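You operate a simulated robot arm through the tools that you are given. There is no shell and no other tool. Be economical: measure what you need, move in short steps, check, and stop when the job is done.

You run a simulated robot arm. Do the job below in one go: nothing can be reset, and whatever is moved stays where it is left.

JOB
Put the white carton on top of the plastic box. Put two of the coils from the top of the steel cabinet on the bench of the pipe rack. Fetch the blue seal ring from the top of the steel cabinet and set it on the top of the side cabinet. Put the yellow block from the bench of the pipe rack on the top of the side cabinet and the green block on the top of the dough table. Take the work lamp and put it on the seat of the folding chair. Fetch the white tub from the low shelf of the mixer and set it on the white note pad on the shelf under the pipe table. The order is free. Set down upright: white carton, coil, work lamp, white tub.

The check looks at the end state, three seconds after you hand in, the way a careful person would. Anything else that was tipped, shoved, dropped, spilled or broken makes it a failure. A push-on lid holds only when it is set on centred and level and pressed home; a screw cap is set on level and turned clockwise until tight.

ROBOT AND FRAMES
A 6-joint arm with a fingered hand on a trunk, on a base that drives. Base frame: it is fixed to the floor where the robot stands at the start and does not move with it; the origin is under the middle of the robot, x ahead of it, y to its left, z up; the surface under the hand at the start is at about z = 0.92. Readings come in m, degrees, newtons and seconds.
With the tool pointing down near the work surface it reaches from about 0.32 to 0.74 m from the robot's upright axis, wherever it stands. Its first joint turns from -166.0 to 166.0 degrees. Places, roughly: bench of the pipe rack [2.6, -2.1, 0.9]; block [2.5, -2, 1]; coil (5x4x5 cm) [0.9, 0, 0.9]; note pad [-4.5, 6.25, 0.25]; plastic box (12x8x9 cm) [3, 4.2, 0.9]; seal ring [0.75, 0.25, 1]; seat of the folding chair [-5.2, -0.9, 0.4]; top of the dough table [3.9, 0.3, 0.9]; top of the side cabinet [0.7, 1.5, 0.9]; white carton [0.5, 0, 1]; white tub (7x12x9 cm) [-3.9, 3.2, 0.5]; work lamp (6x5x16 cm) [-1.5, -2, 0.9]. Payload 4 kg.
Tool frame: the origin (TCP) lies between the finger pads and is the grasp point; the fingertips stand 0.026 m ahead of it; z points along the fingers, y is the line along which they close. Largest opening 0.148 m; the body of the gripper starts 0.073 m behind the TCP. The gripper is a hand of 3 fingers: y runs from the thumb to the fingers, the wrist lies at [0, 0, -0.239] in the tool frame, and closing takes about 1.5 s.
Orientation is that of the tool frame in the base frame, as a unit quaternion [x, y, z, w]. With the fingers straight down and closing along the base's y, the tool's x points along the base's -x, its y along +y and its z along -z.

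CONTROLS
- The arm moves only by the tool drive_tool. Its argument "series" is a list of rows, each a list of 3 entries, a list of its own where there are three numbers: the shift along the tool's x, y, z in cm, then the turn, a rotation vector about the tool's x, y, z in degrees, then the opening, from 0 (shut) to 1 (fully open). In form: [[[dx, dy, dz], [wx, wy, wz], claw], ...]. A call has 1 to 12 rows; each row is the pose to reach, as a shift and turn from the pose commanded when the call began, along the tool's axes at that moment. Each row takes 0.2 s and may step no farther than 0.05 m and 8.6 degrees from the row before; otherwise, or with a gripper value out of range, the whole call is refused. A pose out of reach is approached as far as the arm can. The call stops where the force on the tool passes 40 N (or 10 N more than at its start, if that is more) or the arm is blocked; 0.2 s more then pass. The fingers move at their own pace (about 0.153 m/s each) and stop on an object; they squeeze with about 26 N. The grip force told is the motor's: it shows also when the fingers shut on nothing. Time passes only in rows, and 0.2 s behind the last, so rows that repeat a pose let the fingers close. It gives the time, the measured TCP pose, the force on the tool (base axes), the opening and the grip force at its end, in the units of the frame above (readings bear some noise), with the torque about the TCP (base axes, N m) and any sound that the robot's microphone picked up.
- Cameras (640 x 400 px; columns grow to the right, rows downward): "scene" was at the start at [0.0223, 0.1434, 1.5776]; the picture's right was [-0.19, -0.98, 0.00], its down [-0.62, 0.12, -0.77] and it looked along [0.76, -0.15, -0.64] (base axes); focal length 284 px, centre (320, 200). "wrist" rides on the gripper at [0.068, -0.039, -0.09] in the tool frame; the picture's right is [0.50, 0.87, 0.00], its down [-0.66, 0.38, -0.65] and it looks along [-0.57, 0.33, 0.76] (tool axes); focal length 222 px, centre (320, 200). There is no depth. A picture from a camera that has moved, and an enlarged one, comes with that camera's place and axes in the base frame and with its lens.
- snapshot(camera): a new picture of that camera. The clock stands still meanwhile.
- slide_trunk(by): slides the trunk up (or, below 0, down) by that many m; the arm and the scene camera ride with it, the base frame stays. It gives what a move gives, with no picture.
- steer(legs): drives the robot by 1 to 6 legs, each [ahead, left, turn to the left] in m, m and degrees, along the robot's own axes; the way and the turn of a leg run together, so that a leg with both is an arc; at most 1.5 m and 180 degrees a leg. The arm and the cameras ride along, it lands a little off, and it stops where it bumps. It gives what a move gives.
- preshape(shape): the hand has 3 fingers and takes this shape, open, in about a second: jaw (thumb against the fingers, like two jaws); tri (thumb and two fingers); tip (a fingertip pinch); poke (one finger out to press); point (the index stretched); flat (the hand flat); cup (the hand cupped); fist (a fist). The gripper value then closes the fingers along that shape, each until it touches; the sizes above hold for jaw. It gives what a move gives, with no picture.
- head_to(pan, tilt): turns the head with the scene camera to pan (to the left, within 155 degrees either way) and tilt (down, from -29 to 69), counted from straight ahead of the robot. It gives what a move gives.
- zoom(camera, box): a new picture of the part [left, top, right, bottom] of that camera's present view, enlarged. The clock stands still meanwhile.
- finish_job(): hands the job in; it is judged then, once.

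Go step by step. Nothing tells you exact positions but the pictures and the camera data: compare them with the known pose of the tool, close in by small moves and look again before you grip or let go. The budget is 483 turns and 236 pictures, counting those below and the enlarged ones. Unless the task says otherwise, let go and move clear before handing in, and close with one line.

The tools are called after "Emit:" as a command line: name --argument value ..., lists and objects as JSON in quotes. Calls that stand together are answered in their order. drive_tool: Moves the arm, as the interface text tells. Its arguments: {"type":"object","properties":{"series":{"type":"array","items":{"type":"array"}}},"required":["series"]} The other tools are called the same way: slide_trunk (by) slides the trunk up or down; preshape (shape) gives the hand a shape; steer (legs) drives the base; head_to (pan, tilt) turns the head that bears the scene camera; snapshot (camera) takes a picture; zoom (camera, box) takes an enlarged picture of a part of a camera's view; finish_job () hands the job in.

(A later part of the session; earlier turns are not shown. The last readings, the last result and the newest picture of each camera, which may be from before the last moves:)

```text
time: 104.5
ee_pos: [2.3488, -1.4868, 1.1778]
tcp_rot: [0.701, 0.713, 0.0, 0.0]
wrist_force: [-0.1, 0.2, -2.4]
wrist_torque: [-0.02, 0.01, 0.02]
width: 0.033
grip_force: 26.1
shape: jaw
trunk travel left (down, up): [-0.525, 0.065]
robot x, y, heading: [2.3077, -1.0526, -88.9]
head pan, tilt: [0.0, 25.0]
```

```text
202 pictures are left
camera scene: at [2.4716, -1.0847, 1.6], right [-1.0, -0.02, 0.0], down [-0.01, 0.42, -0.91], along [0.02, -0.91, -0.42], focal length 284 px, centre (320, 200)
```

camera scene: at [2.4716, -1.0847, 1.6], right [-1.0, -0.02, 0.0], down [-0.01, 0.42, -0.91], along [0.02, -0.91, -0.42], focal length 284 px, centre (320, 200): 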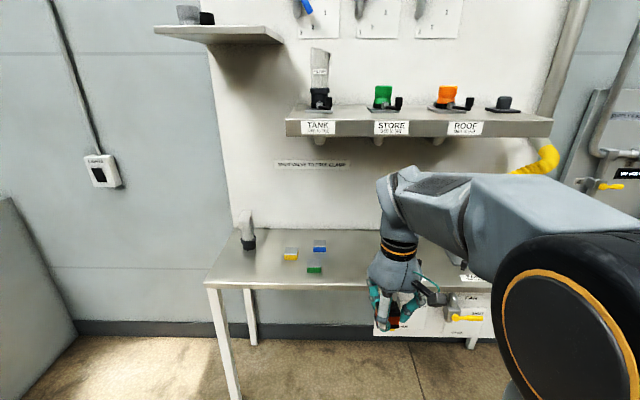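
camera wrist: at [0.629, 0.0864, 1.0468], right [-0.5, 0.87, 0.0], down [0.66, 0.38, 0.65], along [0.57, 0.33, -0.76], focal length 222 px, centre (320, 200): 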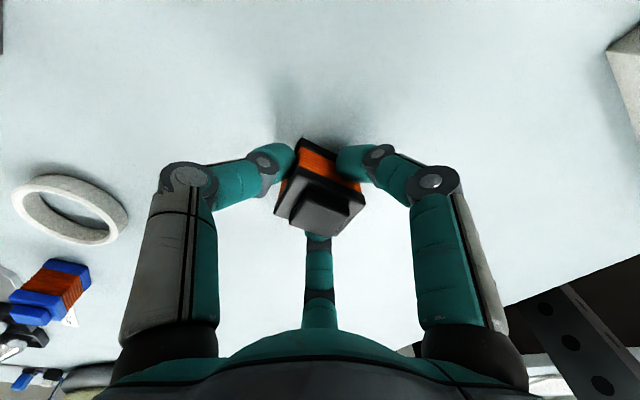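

I see the bench with small blocks left of the hand. I zoom in on them.

Emit:
zoom --camera "scene" --box '[220, 220, 380, 300]'

Emit:
zoom --camera "scene" --box '[360, 220, 520, 330]'

```text
4.00 times, centred on (300, 260) of scene
camera zoom: at [2.4716, -1.0847, 1.6], right [-1.0, -0.02, 0.0], down [-0.01, 0.42, -0.91], along [0.02, -0.91, -0.42], focal length 1134 px, centre (400, -40)
```

zoom: 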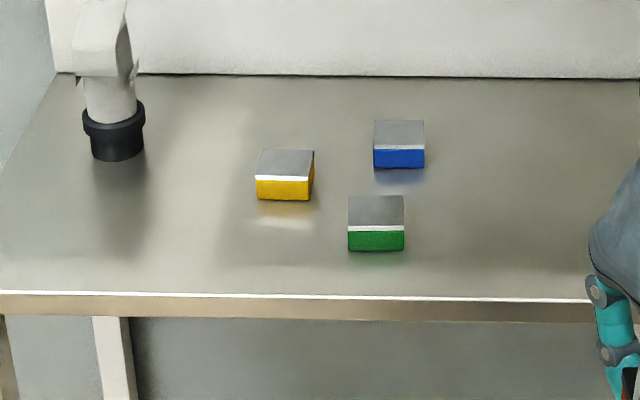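

```text
3.64 times, centred on (440, 275) of scene
camera zoom: at [2.4716, -1.0847, 1.6], right [-1.0, -0.02, 0.0], down [-0.01, 0.42, -0.91], along [0.02, -0.91, -0.42], focal length 1031 px, centre (-116, -73)
```

zoom: 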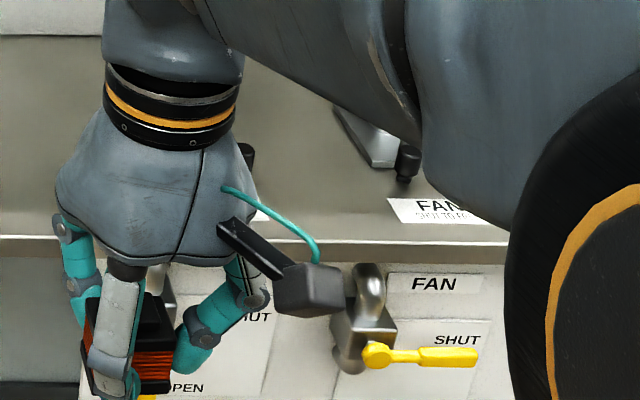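

Green is about (2.51, -1.945), yellow (2.61, -2.02), blue (2.49, -2.08). I drive closer to set the coil to the right of them.

Emit:
steer --legs '[[0.33, 0, 0]]'

Emit:
snapshot --camera "wrist"

Emit:
head_to --pan 0 --tilt 40

Emit:
snapshot --camera "scene"

```text
time: 106.6
ee_pos: [2.3546, -1.8153, 1.1785]
tcp_rot: [0.7, 0.714, -0.001, 0.0]
wrist_force: [0.2, 0.7, -1.4]
wrist_torque: [0.04, -0.01, 0.01]
width: 0.033
grip_force: 26.3
shape: jaw
trunk travel left (down, up): [-0.525, 0.065]
robot x, y, heading: [2.321, -1.3865, -88.7]
head pan, tilt: [0.0, 25.0]
```

```text
199 pictures are left
camera wrist: at [2.3158, -1.7488, 1.2672], right [0.86, 0.52, 0.0], down [0.39, -0.65, 0.65], along [0.34, -0.56, -0.76], focal length 222 px, centre (320, 200)
```

wrist: 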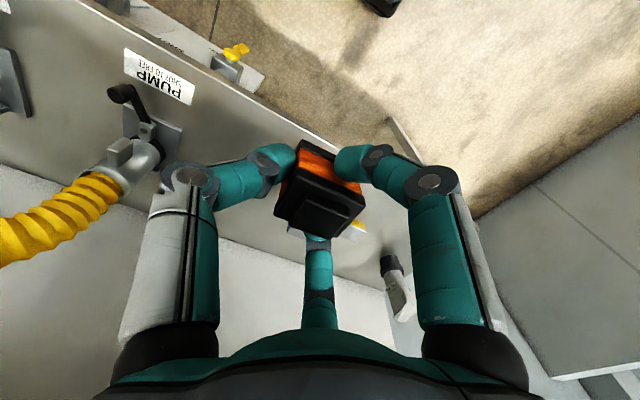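

```text
time: 107.4
ee_pos: [2.3548, -1.8155, 1.1779]
tcp_rot: [0.7, 0.714, 0.001, 0.0]
wrist_force: [-0.4, -0.4, -1.9]
wrist_torque: [0.0, -0.01, 0.01]
width: 0.0327
grip_force: 25.9
shape: jaw
trunk travel left (down, up): [-0.525, 0.065]
robot x, y, heading: [2.316, -1.3882, -88.9]
head pan, tilt: [0.0, 40.0]
```

```text
198 pictures are left
camera scene: at [2.478, -1.406, 1.5768], right [-1.0, -0.02, 0.0], down [-0.01, 0.64, -0.77], along [0.02, -0.77, -0.64], focal length 284 px, centre (320, 200)
```

scene: 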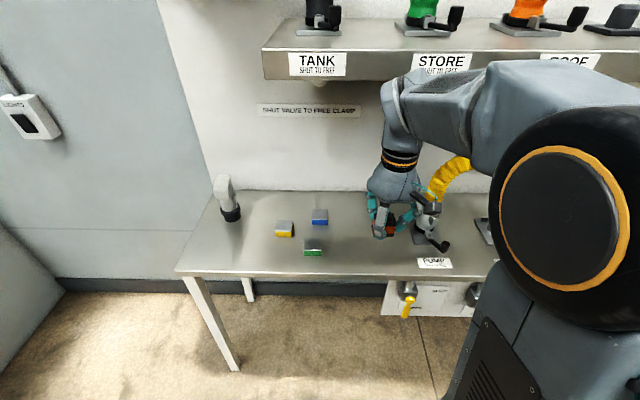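

There is free room at x≈2.345 between the pump valve and the green block. The shelf above hangs at about z 1.4, so I lower first, then move in.

Emit:
drive_tool --series '[[[0, 0, 4.5], [0, 0, 0], 0], [[0, 0, 9], [0, 0, 0], 0], [[0, 0, 13.5], [0, 0, 0], 0], [[0, 0, 17], [0, 0, 0], 0], [[-4.5, -0.5, 17], [0, 0, 0], 0], [[-9, -1, 17], [0, 0, 0], 0], [[-13, -1.2, 17], [0, 0, 0], 0], [[-14.5, -1.2, 17], [0, 0, 0], 0], [[-14.5, -1.2, 20], [0, 0, 0], 0]]'

Emit:
snapshot --camera "scene"

Emit:
snapshot --camera "wrist"

```text
time: 109.4
ee_pos: [2.3467, -1.9602, 0.9786]
tcp_rot: [0.701, 0.713, 0.0, 0.0]
wrist_force: [-0.2, 0.0, -1.6]
wrist_torque: [-0.02, 0.0, 0.0]
width: 0.0327
grip_force: 25.7
shape: jaw
trunk travel left (down, up): [-0.525, 0.065]
robot x, y, heading: [2.3184, -1.3818, -88.9]
head pan, tilt: [0.0, 40.0]
```

```text
197 pictures are left
camera scene: at [2.478, -1.406, 1.5767], right [-1.0, -0.02, 0.0], down [-0.01, 0.64, -0.77], along [0.02, -0.77, -0.64], focal length 284 px, centre (320, 200)
```

scene: 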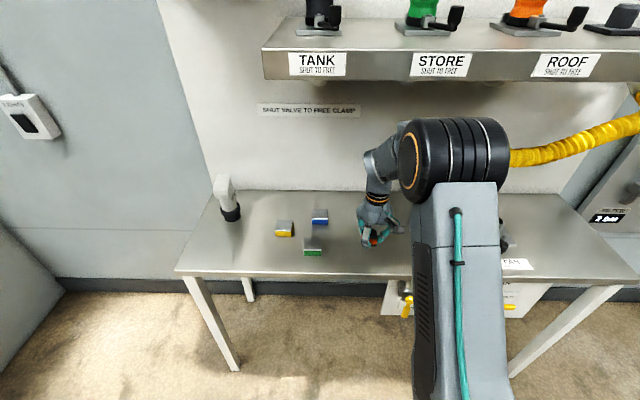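

```text
196 pictures are left
camera wrist: at [2.3065, -1.8943, 1.0675], right [0.86, 0.52, 0.0], down [0.39, -0.65, 0.65], along [0.34, -0.56, -0.76], focal length 222 px, centre (320, 200)
```

wrist: 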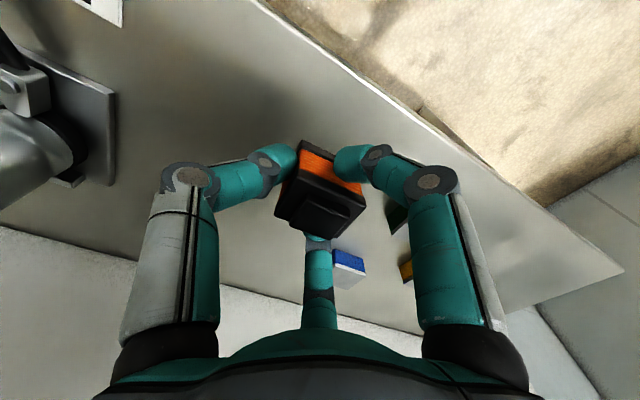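

Emit:
drive_tool --series '[[[0, 0, 1], [0, 0, 0], 0], [[0, 0, 2], [0, 0, 0], 0], [[0, 0, 2.5], [0, 0, 0], 0], [[0, 0, 3], [0, 0, 0], 0]]'

Emit:
zoom --camera "scene" --box '[290, 180, 420, 290]'

```text
time: 110.4
ee_pos: [2.3451, -1.9608, 0.9476]
tcp_rot: [0.7, 0.714, 0.0, 0.0]
wrist_force: [0.2, 0.3, -1.9]
wrist_torque: [-0.04, 0.04, -0.01]
width: 0.0325
grip_force: 26.1
shape: jaw
trunk travel left (down, up): [-0.525, 0.065]
robot x, y, heading: [2.3175, -1.3837, -89.0]
head pan, tilt: [0.0, 40.0]
```

```text
3.64 times, centred on (355, 235) of scene
camera zoom: at [2.478, -1.4061, 1.5767], right [-1.0, -0.02, 0.0], down [-0.01, 0.64, -0.77], along [0.02, -0.77, -0.64], focal length 1031 px, centre (193, 73)
```

zoom: 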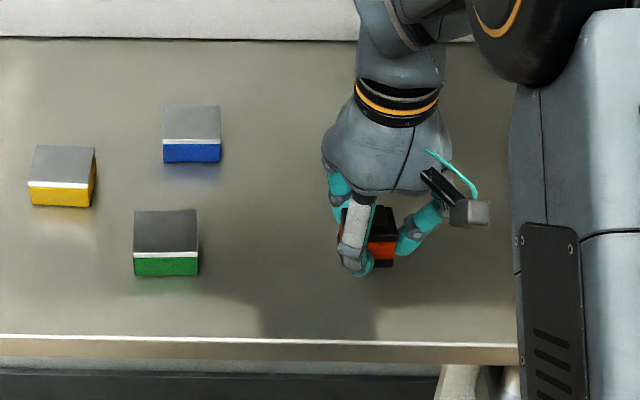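

Emit:
drive_tool --series '[[[0, 0, 0.3], [0, 0, 0], 0], [[0, 0, 0.6], [0, 0, 0], 0], [[0, 0, 0.9], [0, 0, 0], 0], [[0, 0, 1.2], [0, 0, 0], 0]]'

```text
time: 111.4
ee_pos: [2.3453, -1.9616, 0.9344]
tcp_rot: [0.7, 0.714, 0.0, 0.0]
wrist_force: [0.2, 0.1, -2.3]
wrist_torque: [0.03, 0.0, 0.01]
width: 0.0325
grip_force: 26.0
shape: jaw
trunk travel left (down, up): [-0.525, 0.065]
robot x, y, heading: [2.3194, -1.3829, -88.6]
head pan, tilt: [0.0, 40.0]
```

Emit:
drive_tool --series '[[[0, 0, 0.2], [0, 0, 0], 0], [[0, 0, 0.4], [0, 0, 0], 0], [[0, 0, 0.6], [0, 0, 0], 0], [[0, 0, 0.8], [0, 0, 0], 0]]'

Emit:
zoom --camera "scene" --box '[340, 210, 420, 270]'

```text
time: 112.4
ee_pos: [2.3455, -1.9594, 0.9271]
tcp_rot: [0.701, 0.714, 0.0, 0.0]
wrist_force: [-0.3, 0.5, -2.0]
wrist_torque: [0.01, 0.03, 0.0]
width: 0.0325
grip_force: 25.6
shape: jaw
trunk travel left (down, up): [-0.525, 0.065]
robot x, y, heading: [2.3197, -1.3807, -88.8]
head pan, tilt: [0.0, 40.0]
```

```text
6.67 times, centred on (380, 240) of scene
camera zoom: at [2.478, -1.4061, 1.5767], right [-1.0, -0.02, 0.0], down [-0.01, 0.64, -0.77], along [0.02, -0.77, -0.64], focal length 1890 px, centre (-80, -67)
```

zoom: 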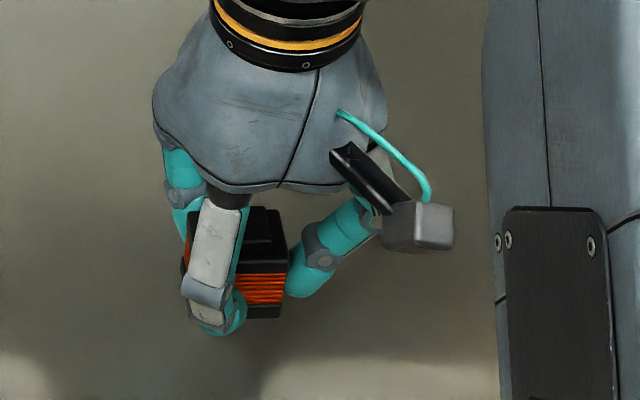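

Emit:
drive_tool --series '[[[0, 0, 0.2], [0, 0, 0], 0], [[0, 0, 0.4], [0, 0, 0], 0], [[0, 0, 0.6], [0, 0, 0], 0], [[0, 0, 0.8], [0, 0, 0], 0], [[0, 0, 1.0], [0, 0, 0], 0]]'

```text
time: 113.6
ee_pos: [2.3465, -1.9606, 0.9171]
tcp_rot: [0.701, 0.713, 0.0, 0.0]
wrist_force: [0.1, 0.0, -1.6]
wrist_torque: [0.01, -0.03, 0.01]
width: 0.0325
grip_force: 26.0
shape: jaw
trunk travel left (down, up): [-0.525, 0.065]
robot x, y, heading: [2.3205, -1.3825, -88.9]
head pan, tilt: [0.0, 40.0]
```

Emit:
drive_tool --series '[[[0, 0, 0.2], [0, 0, 0], 0], [[0, 0, 0.4], [0, 0, 0], 0], [[0, 0, 0.6], [0, 0, 0], 0], [[0, 0, 0.8], [0, 0, 0], 0], [[0, 0, 1.0], [0, 0, 0], 0]]'

Emit:
zoom --camera "scene" --box '[290, 180, 420, 290]'

```text
time: 114.8
ee_pos: [2.3465, -1.9596, 0.9086]
tcp_rot: [0.7, 0.714, -0.001, 0.0]
wrist_force: [0.7, -0.3, -2.1]
wrist_torque: [0.0, -0.04, 0.0]
width: 0.0326
grip_force: 26.2
shape: jaw
trunk travel left (down, up): [-0.525, 0.065]
robot x, y, heading: [2.3184, -1.3809, -88.7]
head pan, tilt: [0.0, 40.0]
```

```text
3.64 times, centred on (355, 235) of scene
camera zoom: at [2.478, -1.4061, 1.5767], right [-1.0, -0.02, 0.0], down [-0.01, 0.64, -0.77], along [0.02, -0.77, -0.64], focal length 1031 px, centre (193, 73)
```

zoom: 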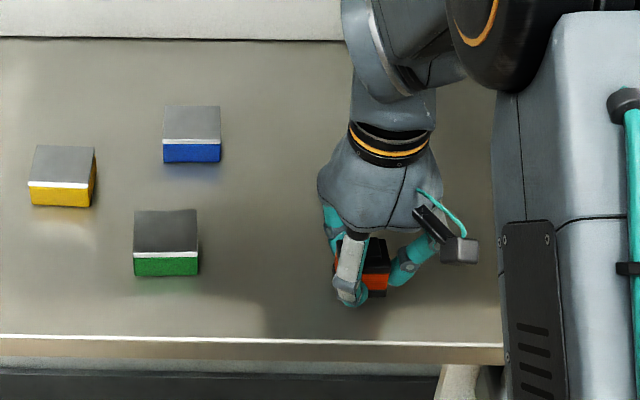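

Emit:
drive_tool --series '[[[0, 0, 0.2], [0, 0, 0], 0], [[0, 0, 0.4], [0, 0, 0], 0], [[0, 0, 0.6], [0, 0, 0], 0], [[0, 0, 0.8], [0, 0, 0], 0], [[0, 0, 1.0], [0, 0, 0], 0], [[0, 0, 1.2], [0, 0, 0], 0], [[0, 0, 1.4], [0, 0, 0], 0], [[0, 0, 1.6], [0, 0, 0], 0], [[0, 0, 1.8], [0, 0, 0], 0], [[0, 0, 2.0], [0, 0, 0], 0]]'

```text
time: 116.9
ee_pos: [2.3464, -1.9616, 0.8931]
tcp_rot: [0.7, 0.714, -0.003, 0.003]
wrist_force: [-1.6, 6.1, 25.5]
wrist_torque: [0.03, 0.04, -0.07]
width: 0.0347
grip_force: 25.3
shape: jaw
trunk travel left (down, up): [-0.525, 0.065]
robot x, y, heading: [2.3191, -1.3862, -89.1]
head pan, tilt: [0.0, 40.0]
stopped in row 10: the force on the tool passed its limit at 41 N (the readings are from after the stop); the commanded pose is now the measured one
```

The coil stands on the bench (surface about z 0.856). I ease up, open and rise.

Emit:
drive_tool --series '[[[0, 0, -0.2], [0, 0, 0], 0], [[0, 0, -0.2], [0, 0, 0], 0.3], [[0, 0, -0.2], [0, 0, 0], 0.5], [[0, 0, -0.2], [0, 0, 0], 0.55], [[0, 0, -0.2], [0, 0, 0], 0.55], [[0, 0, -3], [0, 0, 0], 0.55], [[0, 0, -7], [0, 0, 0], 0.55], [[0, 0, -11], [0, 0, 0], 0.55], [[0, 0, -15], [0, 0, 0], 0.55]]'

Emit:
snapshot --camera "wrist"

Emit:
snapshot --camera "scene"

```text
time: 118.9
ee_pos: [2.3461, -1.9613, 1.0406]
tcp_rot: [0.7, 0.715, -0.002, 0.002]
wrist_force: [-0.8, -0.5, 0.1]
wrist_torque: [0.01, -0.03, 0.01]
width: 0.0809
grip_force: 0.0
shape: jaw
trunk travel left (down, up): [-0.525, 0.065]
robot x, y, heading: [2.3177, -1.3835, -88.7]
head pan, tilt: [0.0, 40.0]
```

```text
192 pictures are left
camera wrist: at [2.3063, -1.8932, 1.1305], right [0.86, 0.52, 0.0], down [0.39, -0.64, 0.66], along [0.34, -0.56, -0.75], focal length 222 px, centre (320, 200)
```

wrist: 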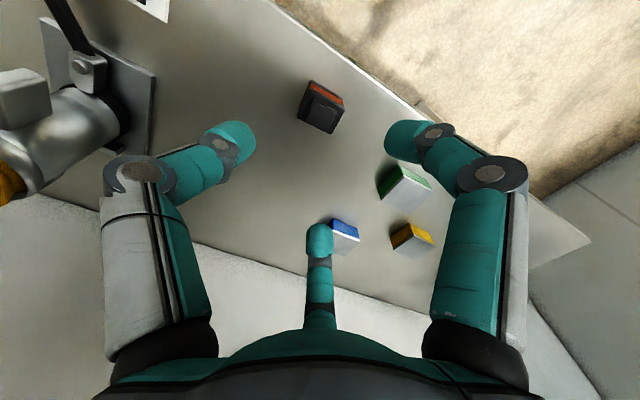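

```text
191 pictures are left
camera scene: at [2.478, -1.4059, 1.5767], right [-1.0, -0.02, 0.0], down [-0.01, 0.64, -0.77], along [0.02, -0.77, -0.64], focal length 284 px, centre (320, 200)
```

scene: 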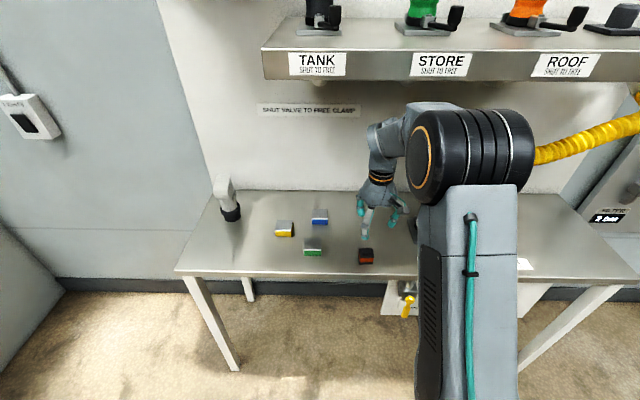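

The coil stands upright. Next the green block at about (2.515, -2.007): I move above it.

Emit:
drive_tool --series '[[[-1, 4, 0], [0, 0, 0], 0.65], [[-2, 8, 0], [0, 0, 0], 0.65], [[-3, 12, 0], [0, 0, 0], 0.65], [[-4, 16, 0], [0, 0, 0], 0.65], [[-5, 16.8, 3], [0, 0, 0], 0.65], [[-5, 16.8, 7], [0, 0, 0], 0.65]]'

Emit:
snapshot --camera "wrist"

Emit:
zoom --camera "scene" --box '[250, 180, 410, 290]'

```text
time: 120.3
ee_pos: [2.5165, -2.0095, 0.9709]
tcp_rot: [0.7, 0.714, -0.002, 0.001]
wrist_force: [-0.1, 0.5, -0.2]
wrist_torque: [0.01, -0.02, 0.0]
width: 0.0956
grip_force: 0.1
shape: jaw
trunk travel left (down, up): [-0.525, 0.065]
robot x, y, heading: [2.3175, -1.3822, -88.8]
head pan, tilt: [0.0, 40.0]
```

```text
190 pictures are left
camera wrist: at [2.4759, -1.9411, 1.0597], right [0.86, 0.52, 0.0], down [0.39, -0.64, 0.66], along [0.34, -0.56, -0.75], focal length 222 px, centre (320, 200)
```

wrist: 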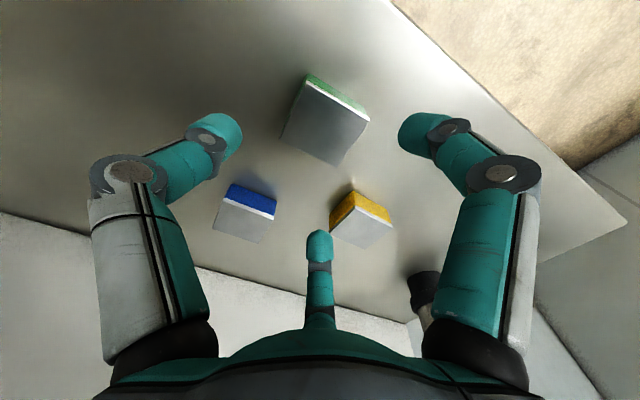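

```text
3.64 times, centred on (330, 235) of scene
camera zoom: at [2.478, -1.4063, 1.5768], right [-1.0, -0.02, 0.0], down [-0.01, 0.64, -0.77], along [0.02, -0.77, -0.64], focal length 1031 px, centre (284, 73)
```

zoom: 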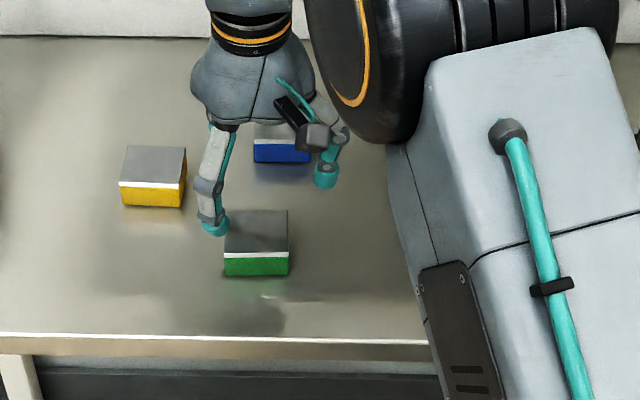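

I shift 1 cm towards me and lower around the green block.

Emit:
drive_tool --series '[[[1, 0, 2], [0, 0, 0], 0.6], [[1, 0, 4], [0, 0, 0], 0.6], [[1, 0, 6], [0, 0, 0], 0.6], [[1, 0, 6], [0, 0, 0], 0.6]]'

Emit:
snapshot --camera "wrist"

```text
time: 121.3
ee_pos: [2.5157, -1.999, 0.9103]
tcp_rot: [0.7, 0.714, -0.002, 0.002]
wrist_force: [0.9, -0.2, -0.6]
wrist_torque: [-0.01, -0.01, 0.01]
width: 0.0894
grip_force: 0.0
shape: jaw
trunk travel left (down, up): [-0.525, 0.065]
robot x, y, heading: [2.3177, -1.3844, -89.1]
head pan, tilt: [0.0, 40.0]
```

```text
188 pictures are left
camera wrist: at [2.4757, -1.931, 0.9999], right [0.86, 0.52, 0.0], down [0.39, -0.64, 0.66], along [0.34, -0.56, -0.75], focal length 222 px, centre (320, 200)
```

wrist: 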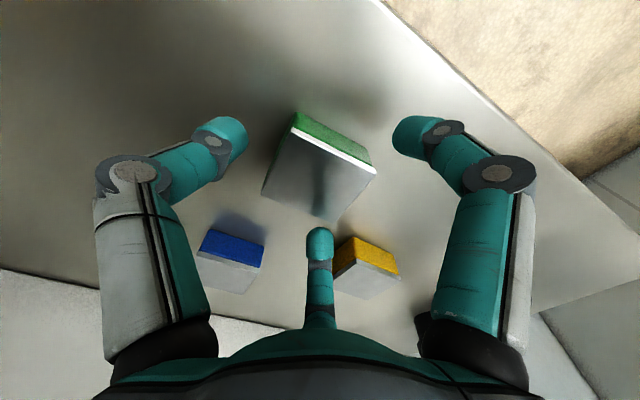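

Centred. I lower the last 2.3 cm and close.

Emit:
drive_tool --series '[[[0, 0, 1.2], [0, 0, 0], 0.6], [[0, 0, 2.3], [0, 0, 0], 0.6], [[0, 0, 2.3], [0, 0, 0], 0.3], [[0, 0, 2.3], [0, 0, 0], 0], [[0, 0, 2.3], [0, 0, 0], 0], [[0, 0, 2.3], [0, 0, 0], 0], [[0, 0, 2.3], [0, 0, 0], 0]]'

Emit:
snapshot --camera "wrist"

```text
time: 122.9
ee_pos: [2.5155, -1.9982, 0.8891]
tcp_rot: [0.7, 0.714, -0.002, 0.002]
wrist_force: [-0.1, -0.2, 0.5]
wrist_torque: [0.0, -0.02, 0.0]
width: 0.0491
grip_force: 26.0
shape: jaw
trunk travel left (down, up): [-0.525, 0.065]
robot x, y, heading: [2.3191, -1.3797, -88.9]
head pan, tilt: [0.0, 40.0]
```

```text
187 pictures are left
camera wrist: at [2.4753, -1.9316, 0.9771], right [0.86, 0.52, 0.0], down [0.39, -0.64, 0.66], along [0.34, -0.56, -0.75], focal length 222 px, centre (320, 200)
```

wrist: 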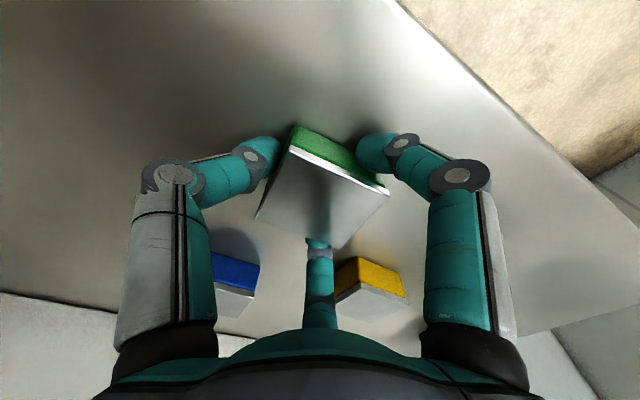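

The green block is held. I lift, draw back from under the shelf and look towards the dough table.

Emit:
drive_tool --series '[[[0, 0, -4.5], [0, 0, 0], 0], [[0, 0, -9], [0, 0, 0], 0], [[0, 0, -14], [0, 0, 0], 0], [[4.5, -2, -14], [0, 0, 0], 0], [[8, -5, -14], [0, 0, 0], 0], [[12, -8, -14], [0, 0, 0], 0], [[16, -11, -16], [0, 0, 0], 0], [[19, -14, -18], [0, 0, 0], 0], [[19, -17, -21], [0, 0, 0], 0], [[19, -17, -25], [0, 0, 0], 0], [[19, -17, -29], [0, 0, 0], 0]]'

Emit:
steer --legs '[[-0.3, 0, 0]]'

Emit:
head_to --pan 115 --tilt 30

Emit:
snapshot --camera "scene"

```text
refused: row 7 steps farther than a row can; nothing moved
```

```text
time: 125.0
ee_pos: [2.5087, -1.6986, 0.8873]
tcp_rot: [0.699, 0.715, -0.001, 0.001]
wrist_force: [-0.2, -0.6, -0.2]
wrist_torque: [0.02, 0.01, 0.01]
width: 0.0494
grip_force: 26.4
shape: jaw
trunk travel left (down, up): [-0.525, 0.065]
robot x, y, heading: [2.3107, -1.0804, -88.9]
head pan, tilt: [0.0, 40.0]
```

```text
time: 126.9
ee_pos: [2.5086, -1.6985, 0.8879]
tcp_rot: [0.7, 0.715, -0.003, 0.002]
wrist_force: [0.6, -1.2, -0.9]
wrist_torque: [0.03, 0.0, 0.03]
width: 0.0495
grip_force: 26.2
shape: jaw
trunk travel left (down, up): [-0.525, 0.065]
robot x, y, heading: [2.3115, -1.082, -88.9]
head pan, tilt: [115.0, 30.0]
```

```text
186 pictures are left
camera scene: at [2.5516, -0.9812, 1.5921], right [0.44, -0.9, 0.0], down [-0.45, -0.22, -0.87], along [0.78, 0.38, -0.5], focal length 284 px, centre (320, 200)
```

scene: 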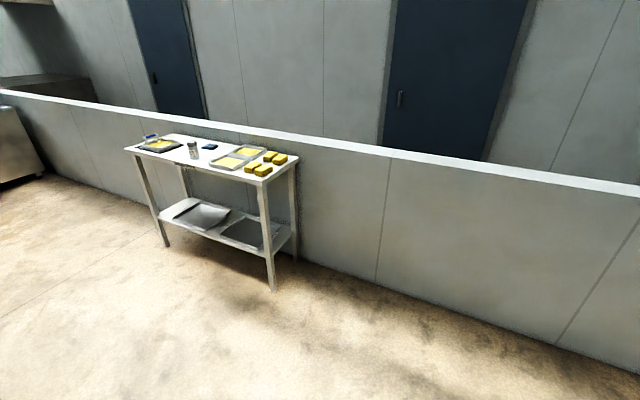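

That refusal let the base roll back with the block still low; it just slid off the bench edge freely in the grip. I check that and raise the arm.

Emit:
drive_tool --series '[[[0, 0, -4.5], [0, 0, 0], 0], [[0, 0, -9], [0, 0, 0], 0], [[2, -4, -11], [0, 0, 0], 0], [[5, -7, -13], [0, 0, 0], 0], [[8, -10, -15], [0, 0, 0], 0], [[11, -13, -17], [0, 0, 0], 0], [[14, -16, -19], [0, 0, 0], 0], [[17, -17, -22], [0, 0, 0], 0], [[18, -17, -25], [0, 0, 0], 0], [[18, -17, -29], [0, 0, 0], 0]]'

Emit:
head_to --pan 0 --tilt 35

Emit:
snapshot --camera "scene"

Emit:
snapshot --camera "wrist"

```text
time: 129.1
ee_pos: [2.3339, -1.5203, 1.1773]
tcp_rot: [0.7, 0.714, -0.002, 0.001]
wrist_force: [-0.6, -1.6, -3.8]
wrist_torque: [-0.02, 0.02, 0.0]
width: 0.0487
grip_force: 26.2
shape: jaw
trunk travel left (down, up): [-0.525, 0.065]
robot x, y, heading: [2.3112, -1.0835, -88.9]
head pan, tilt: [115.0, 30.0]
```

```text
time: 131.1
ee_pos: [2.3345, -1.5193, 1.1763]
tcp_rot: [0.7, 0.714, -0.002, 0.002]
wrist_force: [0.6, 0.0, -4.1]
wrist_torque: [0.02, -0.02, 0.01]
width: 0.0489
grip_force: 26.0
shape: jaw
trunk travel left (down, up): [-0.525, 0.065]
robot x, y, heading: [2.3124, -1.0809, -88.8]
head pan, tilt: [0.0, 35.0]
```

```text
185 pictures are left
camera scene: at [2.4721, -1.1089, 1.5843], right [-1.0, -0.02, 0.0], down [-0.01, 0.57, -0.82], along [0.02, -0.82, -0.57], focal length 284 px, centre (320, 200)
```

scene: 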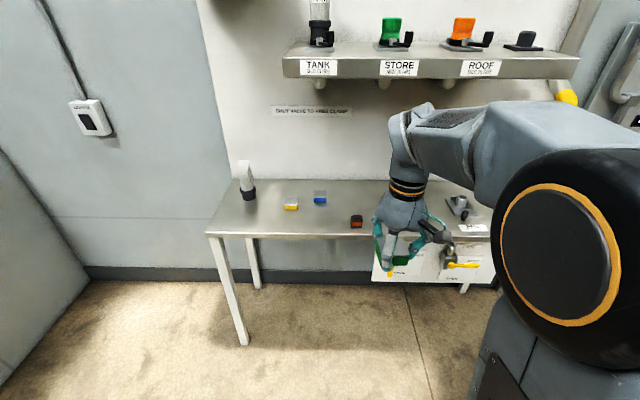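

```text
184 pictures are left
camera wrist: at [2.2944, -1.4527, 1.2656], right [0.86, 0.52, 0.0], down [0.39, -0.64, 0.66], along [0.34, -0.56, -0.75], focal length 222 px, centre (320, 200)
```

wrist: 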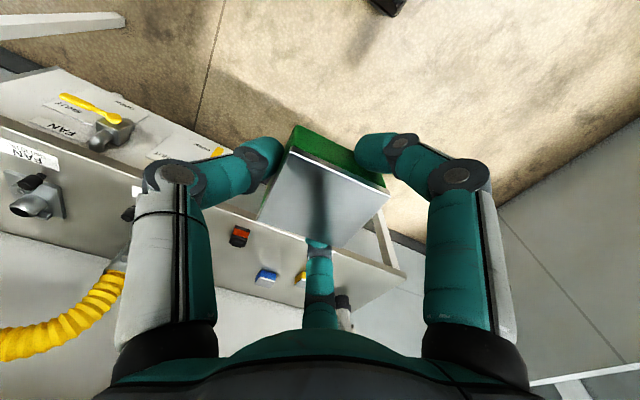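

All is well. I drive to the dough table's front.

Emit:
steer --legs '[[0, 0, 89], [0.6, 0, 0], [0, 1.4, 0]]'

Emit:
snapshot --camera "scene"

```text
time: 144.8
ee_pos: [3.3604, 0.3279, 1.1765]
tcp_rot: [0.006, 1.0, 0.0, 0.003]
wrist_force: [-1.5, 0.9, -3.8]
wrist_torque: [0.03, 0.0, 0.01]
width: 0.0484
grip_force: 25.6
shape: jaw
trunk travel left (down, up): [-0.525, 0.065]
robot x, y, heading: [2.9185, 0.3236, -0.7]
head pan, tilt: [0.0, 35.0]
```

```text
183 pictures are left
camera scene: at [2.9502, 0.4782, 1.5843], right [-0.01, -1.0, 0.0], down [-0.57, 0.01, -0.82], along [0.82, -0.01, -0.57], focal length 284 px, centre (320, 200)
```

scene: 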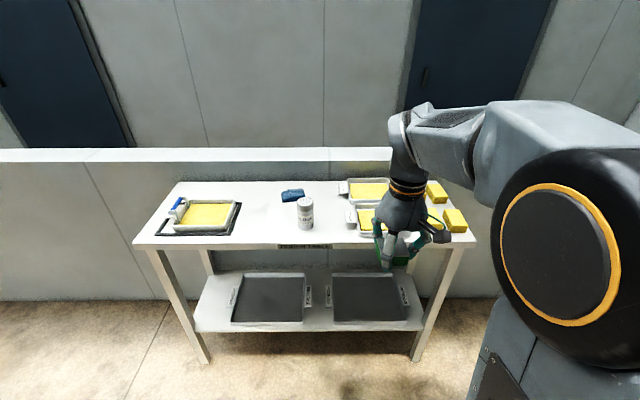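

Free room lies between the left tray and the jar, about (3.78, 0.66). I drive there.

Emit:
steer --legs '[[0, 0.32, 0.7], [0.28, 0, 0]]'

Emit:
snapshot --camera "scene"

Emit:
snapshot --camera "wrist"

```text
time: 148.5
ee_pos: [3.641, 0.6588, 1.1775]
tcp_rot: [-0.004, 1.0, 0.001, 0.002]
wrist_force: [0.3, 0.7, -4.2]
wrist_torque: [-0.01, 0.02, -0.01]
width: 0.0485
grip_force: 26.3
shape: jaw
trunk travel left (down, up): [-0.525, 0.065]
robot x, y, heading: [3.1994, 0.6463, 0.6]
head pan, tilt: [0.0, 35.0]
```

```text
182 pictures are left
camera scene: at [3.2275, 0.8026, 1.5842], right [0.01, -1.0, 0.0], down [-0.57, 0.0, -0.82], along [0.82, 0.01, -0.57], focal length 284 px, centre (320, 200)
```

scene: 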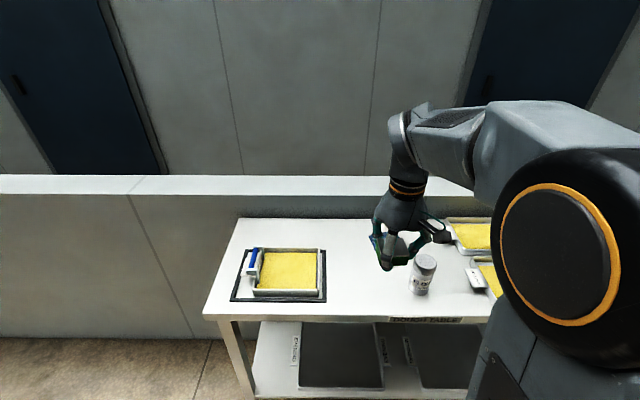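

```text
181 pictures are left
camera wrist: at [3.5729, 0.6198, 1.2656], right [-0.51, 0.86, 0.0], down [0.65, 0.38, 0.66], along [0.57, 0.33, -0.75], focal length 222 px, centre (320, 200)
```

wrist: 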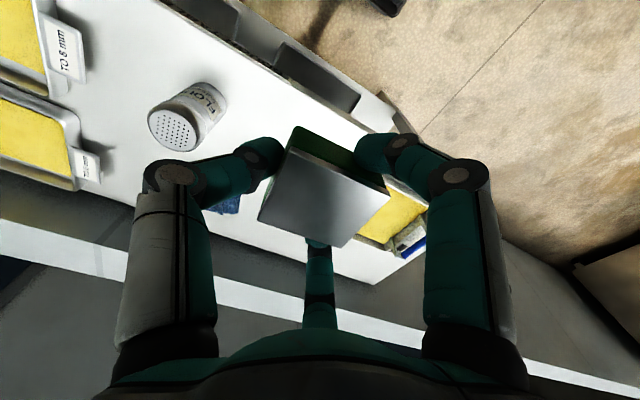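

Emit:
drive_tool --series '[[[-4, 0, 3], [0, 0, 0], 0], [[-8, 0, 6], [0, 0, 0], 0], [[-12, 0.3, 9], [0, 0, 0], 0], [[-15, 0.5, 12], [0, 0, 0], 0], [[-15, 0.5, 16], [0, 0, 0], 0], [[-15, 0.5, 19], [0, 0, 0], 0]]'

Emit:
zoom --camera "scene" --box '[280, 180, 480, 320]'

Emit:
snapshot --camera "wrist"

```text
time: 149.9
ee_pos: [3.7911, 0.6652, 0.9865]
tcp_rot: [-0.003, 1.0, 0.001, 0.003]
wrist_force: [0.0, 0.2, -4.1]
wrist_torque: [-0.02, -0.01, -0.03]
width: 0.0483
grip_force: 26.1
shape: jaw
trunk travel left (down, up): [-0.525, 0.065]
robot x, y, heading: [3.1998, 0.6402, 0.6]
head pan, tilt: [0.0, 35.0]
```

```text
2.86 times, centred on (380, 250) of scene
camera zoom: at [3.2272, 0.8026, 1.5843], right [0.01, -1.0, 0.0], down [-0.57, 0.0, -0.82], along [0.82, 0.01, -0.57], focal length 810 px, centre (149, 57)
```

zoom: 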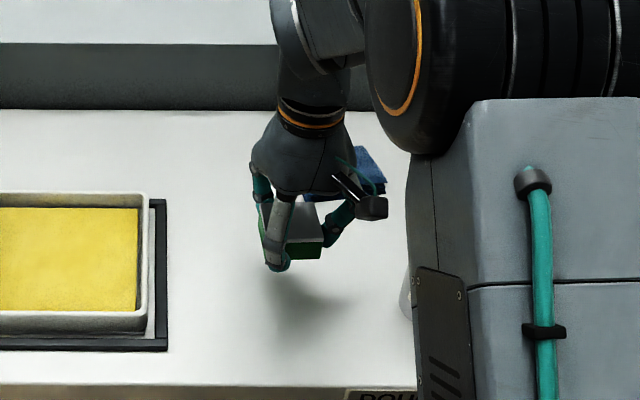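

```text
179 pictures are left
camera wrist: at [3.724, 0.6255, 1.0758], right [-0.51, 0.86, 0.0], down [0.65, 0.38, 0.66], along [0.57, 0.33, -0.75], focal length 222 px, centre (320, 200)
```

wrist: 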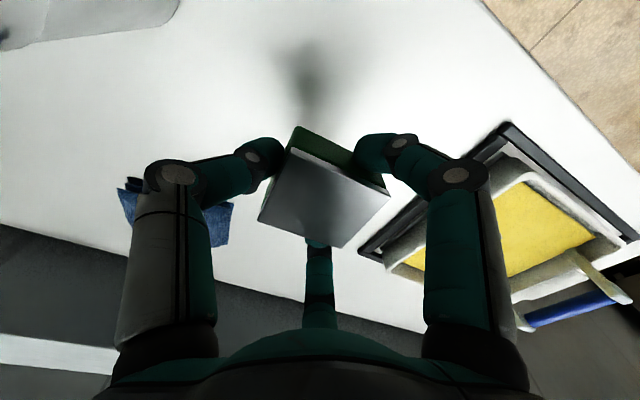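

Emit:
drive_tool --series '[[[0, 0, 1], [0, 0, 0], 0], [[0, 0, 2], [0, 0, 0], 0], [[0, 0, 3], [0, 0, 0], 0], [[0, 0, 3.3], [0, 0, 0], 0], [[0, 0, 3.6], [0, 0, 0], 0], [[0, 0, 3.9], [0, 0, 0], 0], [[0, 0, 4.2], [0, 0, 0], 0], [[0, 0, 4.5], [0, 0, 0], 0], [[0, 0, 4.8], [0, 0, 0], 0], [[0, 0, 5.1], [0, 0, 0], 0]]'

Emit:
zoom --camera "scene" --box '[280, 180, 480, 320]'

```text
time: 152.1
ee_pos: [3.7901, 0.6637, 0.9361]
tcp_rot: [-0.003, 1.0, 0.0, 0.001]
wrist_force: [0.1, 0.4, -4.2]
wrist_torque: [-0.02, 0.04, -0.01]
width: 0.0482
grip_force: 25.9
shape: jaw
trunk travel left (down, up): [-0.525, 0.065]
robot x, y, heading: [3.2001, 0.6425, 0.4]
head pan, tilt: [0.0, 35.0]
```

```text
2.86 times, centred on (380, 250) of scene
camera zoom: at [3.2272, 0.8026, 1.5843], right [0.01, -1.0, 0.0], down [-0.57, 0.0, -0.82], along [0.82, 0.01, -0.57], focal length 810 px, centre (149, 57)
```

zoom: 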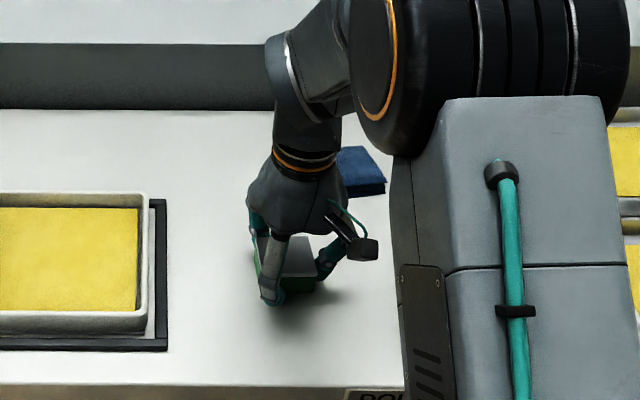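

Emit:
drive_tool --series '[[[0, 0, 0.3], [0, 0, 0], 0], [[0, 0, 0.5], [0, 0, 0], 0], [[0, 0, 0.7], [0, 0, 0], 0], [[0, 0, 0.9], [0, 0, 0], 0], [[0, 0, 1.1], [0, 0, 0], 0], [[0, 0, 1.3], [0, 0, 0], 0], [[0, 0, 1.5], [0, 0, 0], 0], [[0, 0, 1.7], [0, 0, 0], 0], [[0, 0, 1.9], [0, 0, 0], 0], [[0, 0, 2.1], [0, 0, 0], 0], [[0, 0, 2.3], [0, 0, 0], 0]]'

```text
time: 153.8
ee_pos: [3.7915, 0.665, 0.9266]
tcp_rot: [-0.004, 1.0, 0.0, 0.008]
wrist_force: [-5.8, 0.2, 20.9]
wrist_torque: [0.02, 0.3, -0.01]
width: 0.0502
grip_force: 25.6
shape: jaw
trunk travel left (down, up): [-0.525, 0.065]
robot x, y, heading: [3.2021, 0.6405, 0.5]
head pan, tilt: [0.0, 35.0]
stopped in row 8: the force on the tool passed its limit at 43 N (the readings are from after the stop); the commanded pose is now the measured one
```

The block rests on the table. I open and rise.

Emit:
drive_tool --series '[[[0, 0, -0.2], [0, 0, 0], 0], [[0, 0, -0.2], [0, 0, 0], 0.35], [[0, 0, -0.2], [0, 0, 0], 0.5], [[0, 0, -0.2], [0, 0, 0], 0.6], [[0, 0, -0.2], [0, 0, 0], 0.6], [[0, 0, -3], [0, 0, 0], 0.6], [[0, 0, -7], [0, 0, 0], 0.6], [[0, 0, -11], [0, 0, 0], 0.6], [[0, 0, -15], [0, 0, 0], 0.6], [[3, 0, -19], [0, 0, 0], 0.6], [[7, 0, -22], [0, 0, 0], 0.6], [[11, 0, -25], [0, 0, 0], 0.6]]'

Emit:
snapshot --camera "scene"

```text
time: 156.4
ee_pos: [3.6791, 0.6651, 1.1727]
tcp_rot: [-0.004, 1.0, 0.0, 0.006]
wrist_force: [0.6, -0.1, 0.0]
wrist_torque: [0.0, -0.04, 0.01]
width: 0.0883
grip_force: 0.1
shape: jaw
trunk travel left (down, up): [-0.525, 0.065]
robot x, y, heading: [3.1979, 0.6416, 0.4]
head pan, tilt: [0.0, 35.0]
```

```text
177 pictures are left
camera scene: at [3.2264, 0.8025, 1.5842], right [0.01, -1.0, 0.0], down [-0.57, 0.0, -0.82], along [0.82, 0.01, -0.57], focal length 284 px, centre (320, 200)
```

scene: 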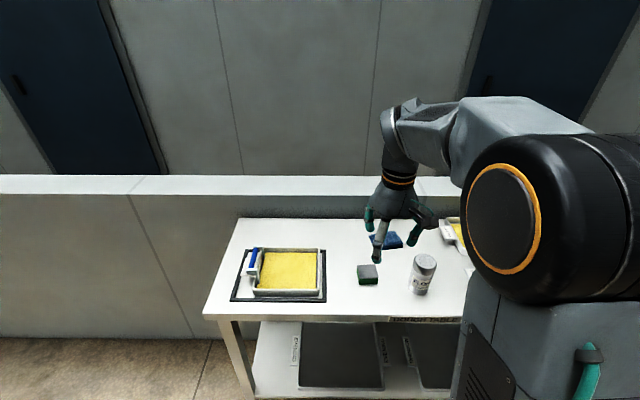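

The green block is on the dough table. I level the tool, tuck the arm, and return to the steel cabinet for the second coil.

Emit:
drive_tool --series '[[[3, 0, 0], [0, 0.7, 0], 0.6], [[5, 0, 0], [0, 0.7, 0], 0.6]]'

Emit:
steer --legs '[[-0.2, 0, 0], [0, -0.9, 0], [0, -0.9, 0], [-1.5, 0, 0], [-1.4, 0, 0]]'

```text
time: 157.0
ee_pos: [3.6288, 0.6637, 1.1712]
tcp_rot: [-0.005, 1.0, 0.0, 0.001]
wrist_force: [-0.5, -0.4, 0.2]
wrist_torque: [0.02, -0.03, -0.02]
width: 0.0882
grip_force: 0.0
shape: jaw
trunk travel left (down, up): [-0.525, 0.065]
robot x, y, heading: [3.1978, 0.6374, 0.6]
head pan, tilt: [0.0, 35.0]
```

```text
time: 180.8
ee_pos: [0.5462, -1.113, 1.1719]
tcp_rot: [0.012, 1.0, 0.0, 0.0]
wrist_force: [0.3, 0.1, -0.3]
wrist_torque: [0.0, -0.01, 0.0]
width: 0.0884
grip_force: 0.1
shape: jaw
trunk travel left (down, up): [-0.525, 0.065]
robot x, y, heading: [0.1177, -1.1184, -1.6]
head pan, tilt: [0.0, 35.0]
```

Emit:
steer --legs '[[-0.57, 0, 1.6], [0, 1.06, 0], [0.47, 0, 0]]'

Emit:
snapshot --camera "wrist"

Emit:
head_to --pan -10 --tilt 40

Emit:
snapshot --camera "scene"

```text
time: 191.5
ee_pos: [0.4479, -0.0381, 1.1708]
tcp_rot: [-0.003, 1.0, 0.001, 0.0]
wrist_force: [-0.3, -0.9, 0.1]
wrist_torque: [0.04, 0.01, 0.02]
width: 0.0886
grip_force: 0.1
shape: jaw
trunk travel left (down, up): [-0.525, 0.065]
robot x, y, heading: [0.0197, -0.0593, 0.1]
head pan, tilt: [0.0, 35.0]
```

```text
176 pictures are left
camera wrist: at [0.381, -0.0771, 1.2609], right [-0.5, 0.86, 0.0], down [0.65, 0.38, 0.65], along [0.56, 0.33, -0.76], focal length 222 px, centre (320, 200)
```

wrist: 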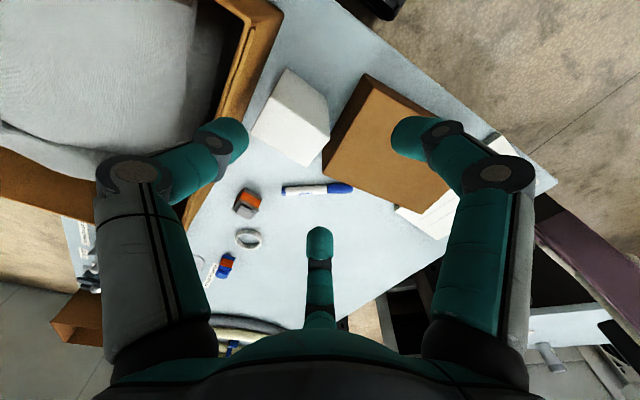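

```text
time: 192.2
ee_pos: [0.4472, -0.0382, 1.1718]
tcp_rot: [-0.002, 1.0, 0.0, 0.0]
wrist_force: [0.3, 0.6, -0.3]
wrist_torque: [-0.01, 0.02, 0.03]
width: 0.0883
grip_force: 0.1
shape: jaw
trunk travel left (down, up): [-0.525, 0.065]
robot x, y, heading: [0.0134, -0.0597, 0.2]
head pan, tilt: [-10.0, 40.0]
```

```text
175 pictures are left
camera scene: at [0.0412, 0.0872, 1.5767], right [-0.17, -0.99, 0.0], down [-0.63, 0.11, -0.77], along [0.76, -0.13, -0.64], focal length 284 px, centre (320, 200)
```

scene: 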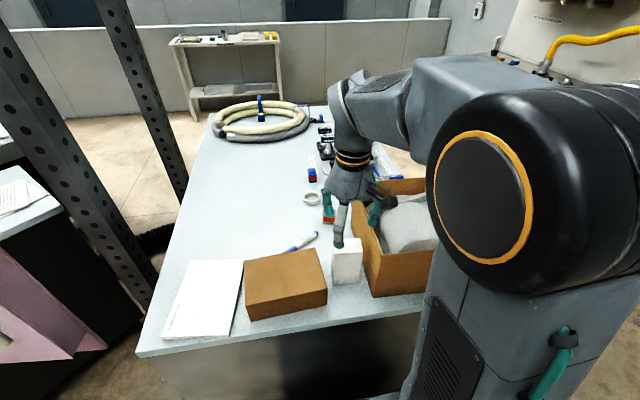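

Emit:
zoom --camera "wrist" --box '[190, 160, 310, 290]'

Emit:
zoom --camera "scene" --box '[280, 130, 400, 230]'

```text
3.08 times, centred on (250, 225) of wrist
camera zoom: at [0.3808, -0.0771, 1.261], right [-0.5, 0.86, 0.0], down [0.65, 0.38, 0.65], along [0.56, 0.33, -0.76], focal length 684 px, centre (535, 123)
```

zoom: 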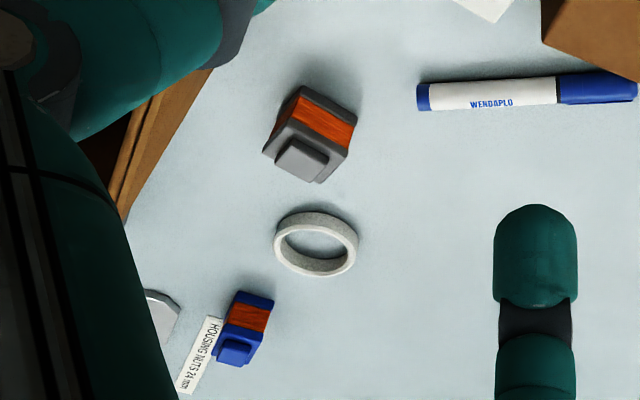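

```text
4.00 times, centred on (340, 180) of scene
camera zoom: at [0.0412, 0.0872, 1.5767], right [-0.17, -0.99, 0.0], down [-0.63, 0.11, -0.77], along [0.76, -0.13, -0.64], focal length 1134 px, centre (240, 280)
```

zoom: 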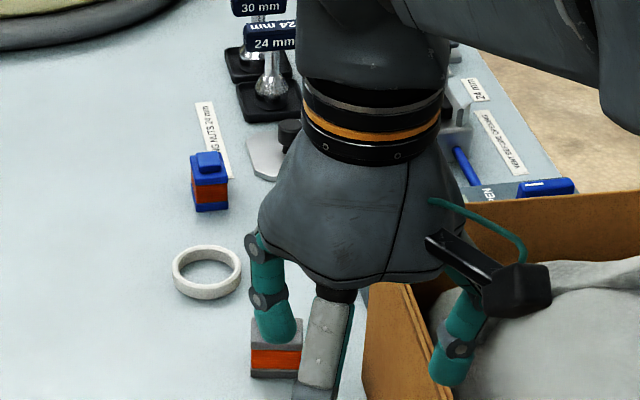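

Three coils: black (moved), grey at about (0.69, -0.057) and blue. I go high above the grey one to check clearance to the cardboard box.

Emit:
drive_tool --series '[[[-4, 0, 0], [0, 0, 0], 0.55], [[-8, 0, 0], [0, 0, 0], 0.55], [[-12, -0.5, 0], [0, 0, 0], 0.55], [[-16, -1, 0], [0, 0, 0], 0.55], [[-20, -1.5, 0], [0, 0, 0], 0.55], [[-24, -1.7, 0], [0, 0, 0], 0.55]]'

Emit:
snapshot --camera "wrist"

Emit:
zoom --camera "scene" --box '[240, 130, 440, 260]'

```text
time: 193.6
ee_pos: [0.6886, -0.055, 1.1706]
tcp_rot: [-0.002, 1.0, 0.0, -0.001]
wrist_force: [0.0, -0.7, -0.5]
wrist_torque: [0.0, 0.03, 0.02]
width: 0.0819
grip_force: 0.0
shape: jaw
trunk travel left (down, up): [-0.525, 0.065]
robot x, y, heading: [0.0188, -0.0558, 0.3]
head pan, tilt: [-10.0, 40.0]
```

```text
172 pictures are left
camera wrist: at [0.6225, -0.0944, 1.26], right [-0.5, 0.86, 0.0], down [0.66, 0.38, 0.65], along [0.56, 0.33, -0.76], focal length 222 px, centre (320, 200)
```

wrist: 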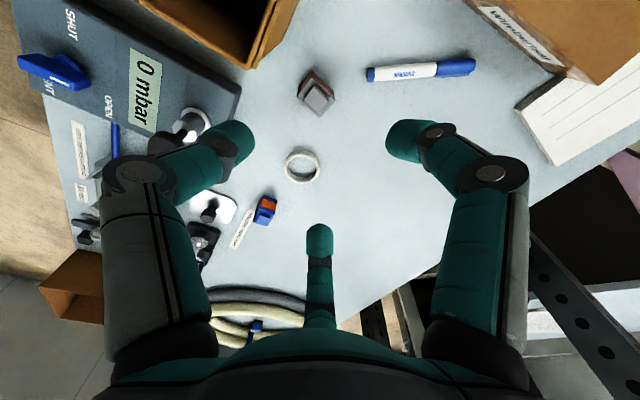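

```text
3.08 times, centred on (340, 195) of scene
camera zoom: at [0.042, 0.0872, 1.5767], right [-0.17, -0.99, 0.0], down [-0.63, 0.11, -0.77], along [0.75, -0.13, -0.64], focal length 872 px, centre (258, 215)
```

zoom: 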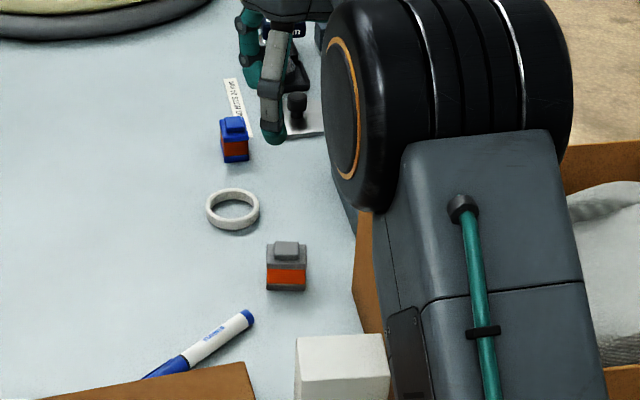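

The grey coil is at (0.695, -0.057), about 6 cm from the carton wall. I zoom in to gauge the gap for the thumb.

Emit:
zoom --camera "wrist" --box '[180, 0, 380, 140]'

```text
2.86 times, centred on (280, 70) of wrist
camera zoom: at [0.6225, -0.0944, 1.26], right [-0.5, 0.86, 0.0], down [0.66, 0.38, 0.65], along [0.56, 0.33, -0.76], focal length 635 px, centre (434, 571)
```

zoom: 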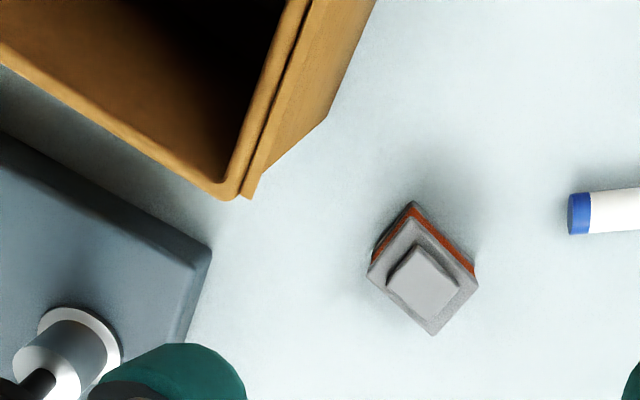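

The box corner is at (0.67, -0.12), so offsetting the hand 1.4 cm leftward keeps the thumb clear. I descend partway and look.

Emit:
drive_tool --series '[[[-0.8, 1.3, 0], [0, 0, 0], 0.6], [[-0.8, 1.3, 4], [0, 0, 0], 0.6], [[-0.8, 1.3, 8], [0, 0, 0], 0.6], [[-0.8, 1.3, 12], [0, 0, 0], 0.6]]'

Emit:
snapshot --camera "wrist"

```text
time: 194.6
ee_pos: [0.6965, -0.0421, 1.0509]
tcp_rot: [-0.001, 1.0, 0.0, 0.0]
wrist_force: [0.1, 0.0, 0.4]
wrist_torque: [0.01, -0.03, 0.0]
width: 0.0884
grip_force: 0.1
shape: jaw
trunk travel left (down, up): [-0.525, 0.065]
robot x, y, heading: [0.0157, -0.0556, 0.3]
head pan, tilt: [-10.0, 40.0]
```

```text
169 pictures are left
camera wrist: at [0.6294, -0.0806, 1.1408], right [-0.5, 0.86, 0.0], down [0.65, 0.38, 0.65], along [0.57, 0.33, -0.76], focal length 222 px, centre (320, 200)
```

wrist: 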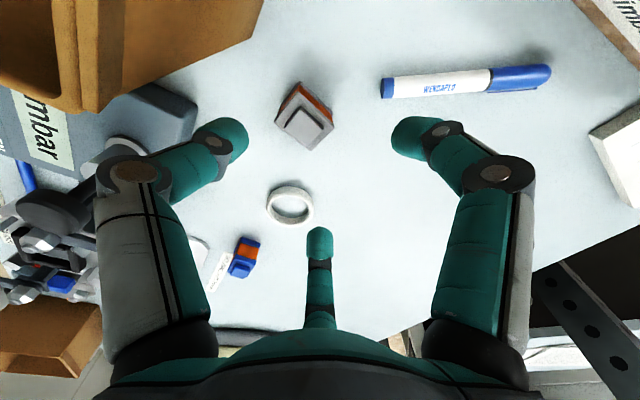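

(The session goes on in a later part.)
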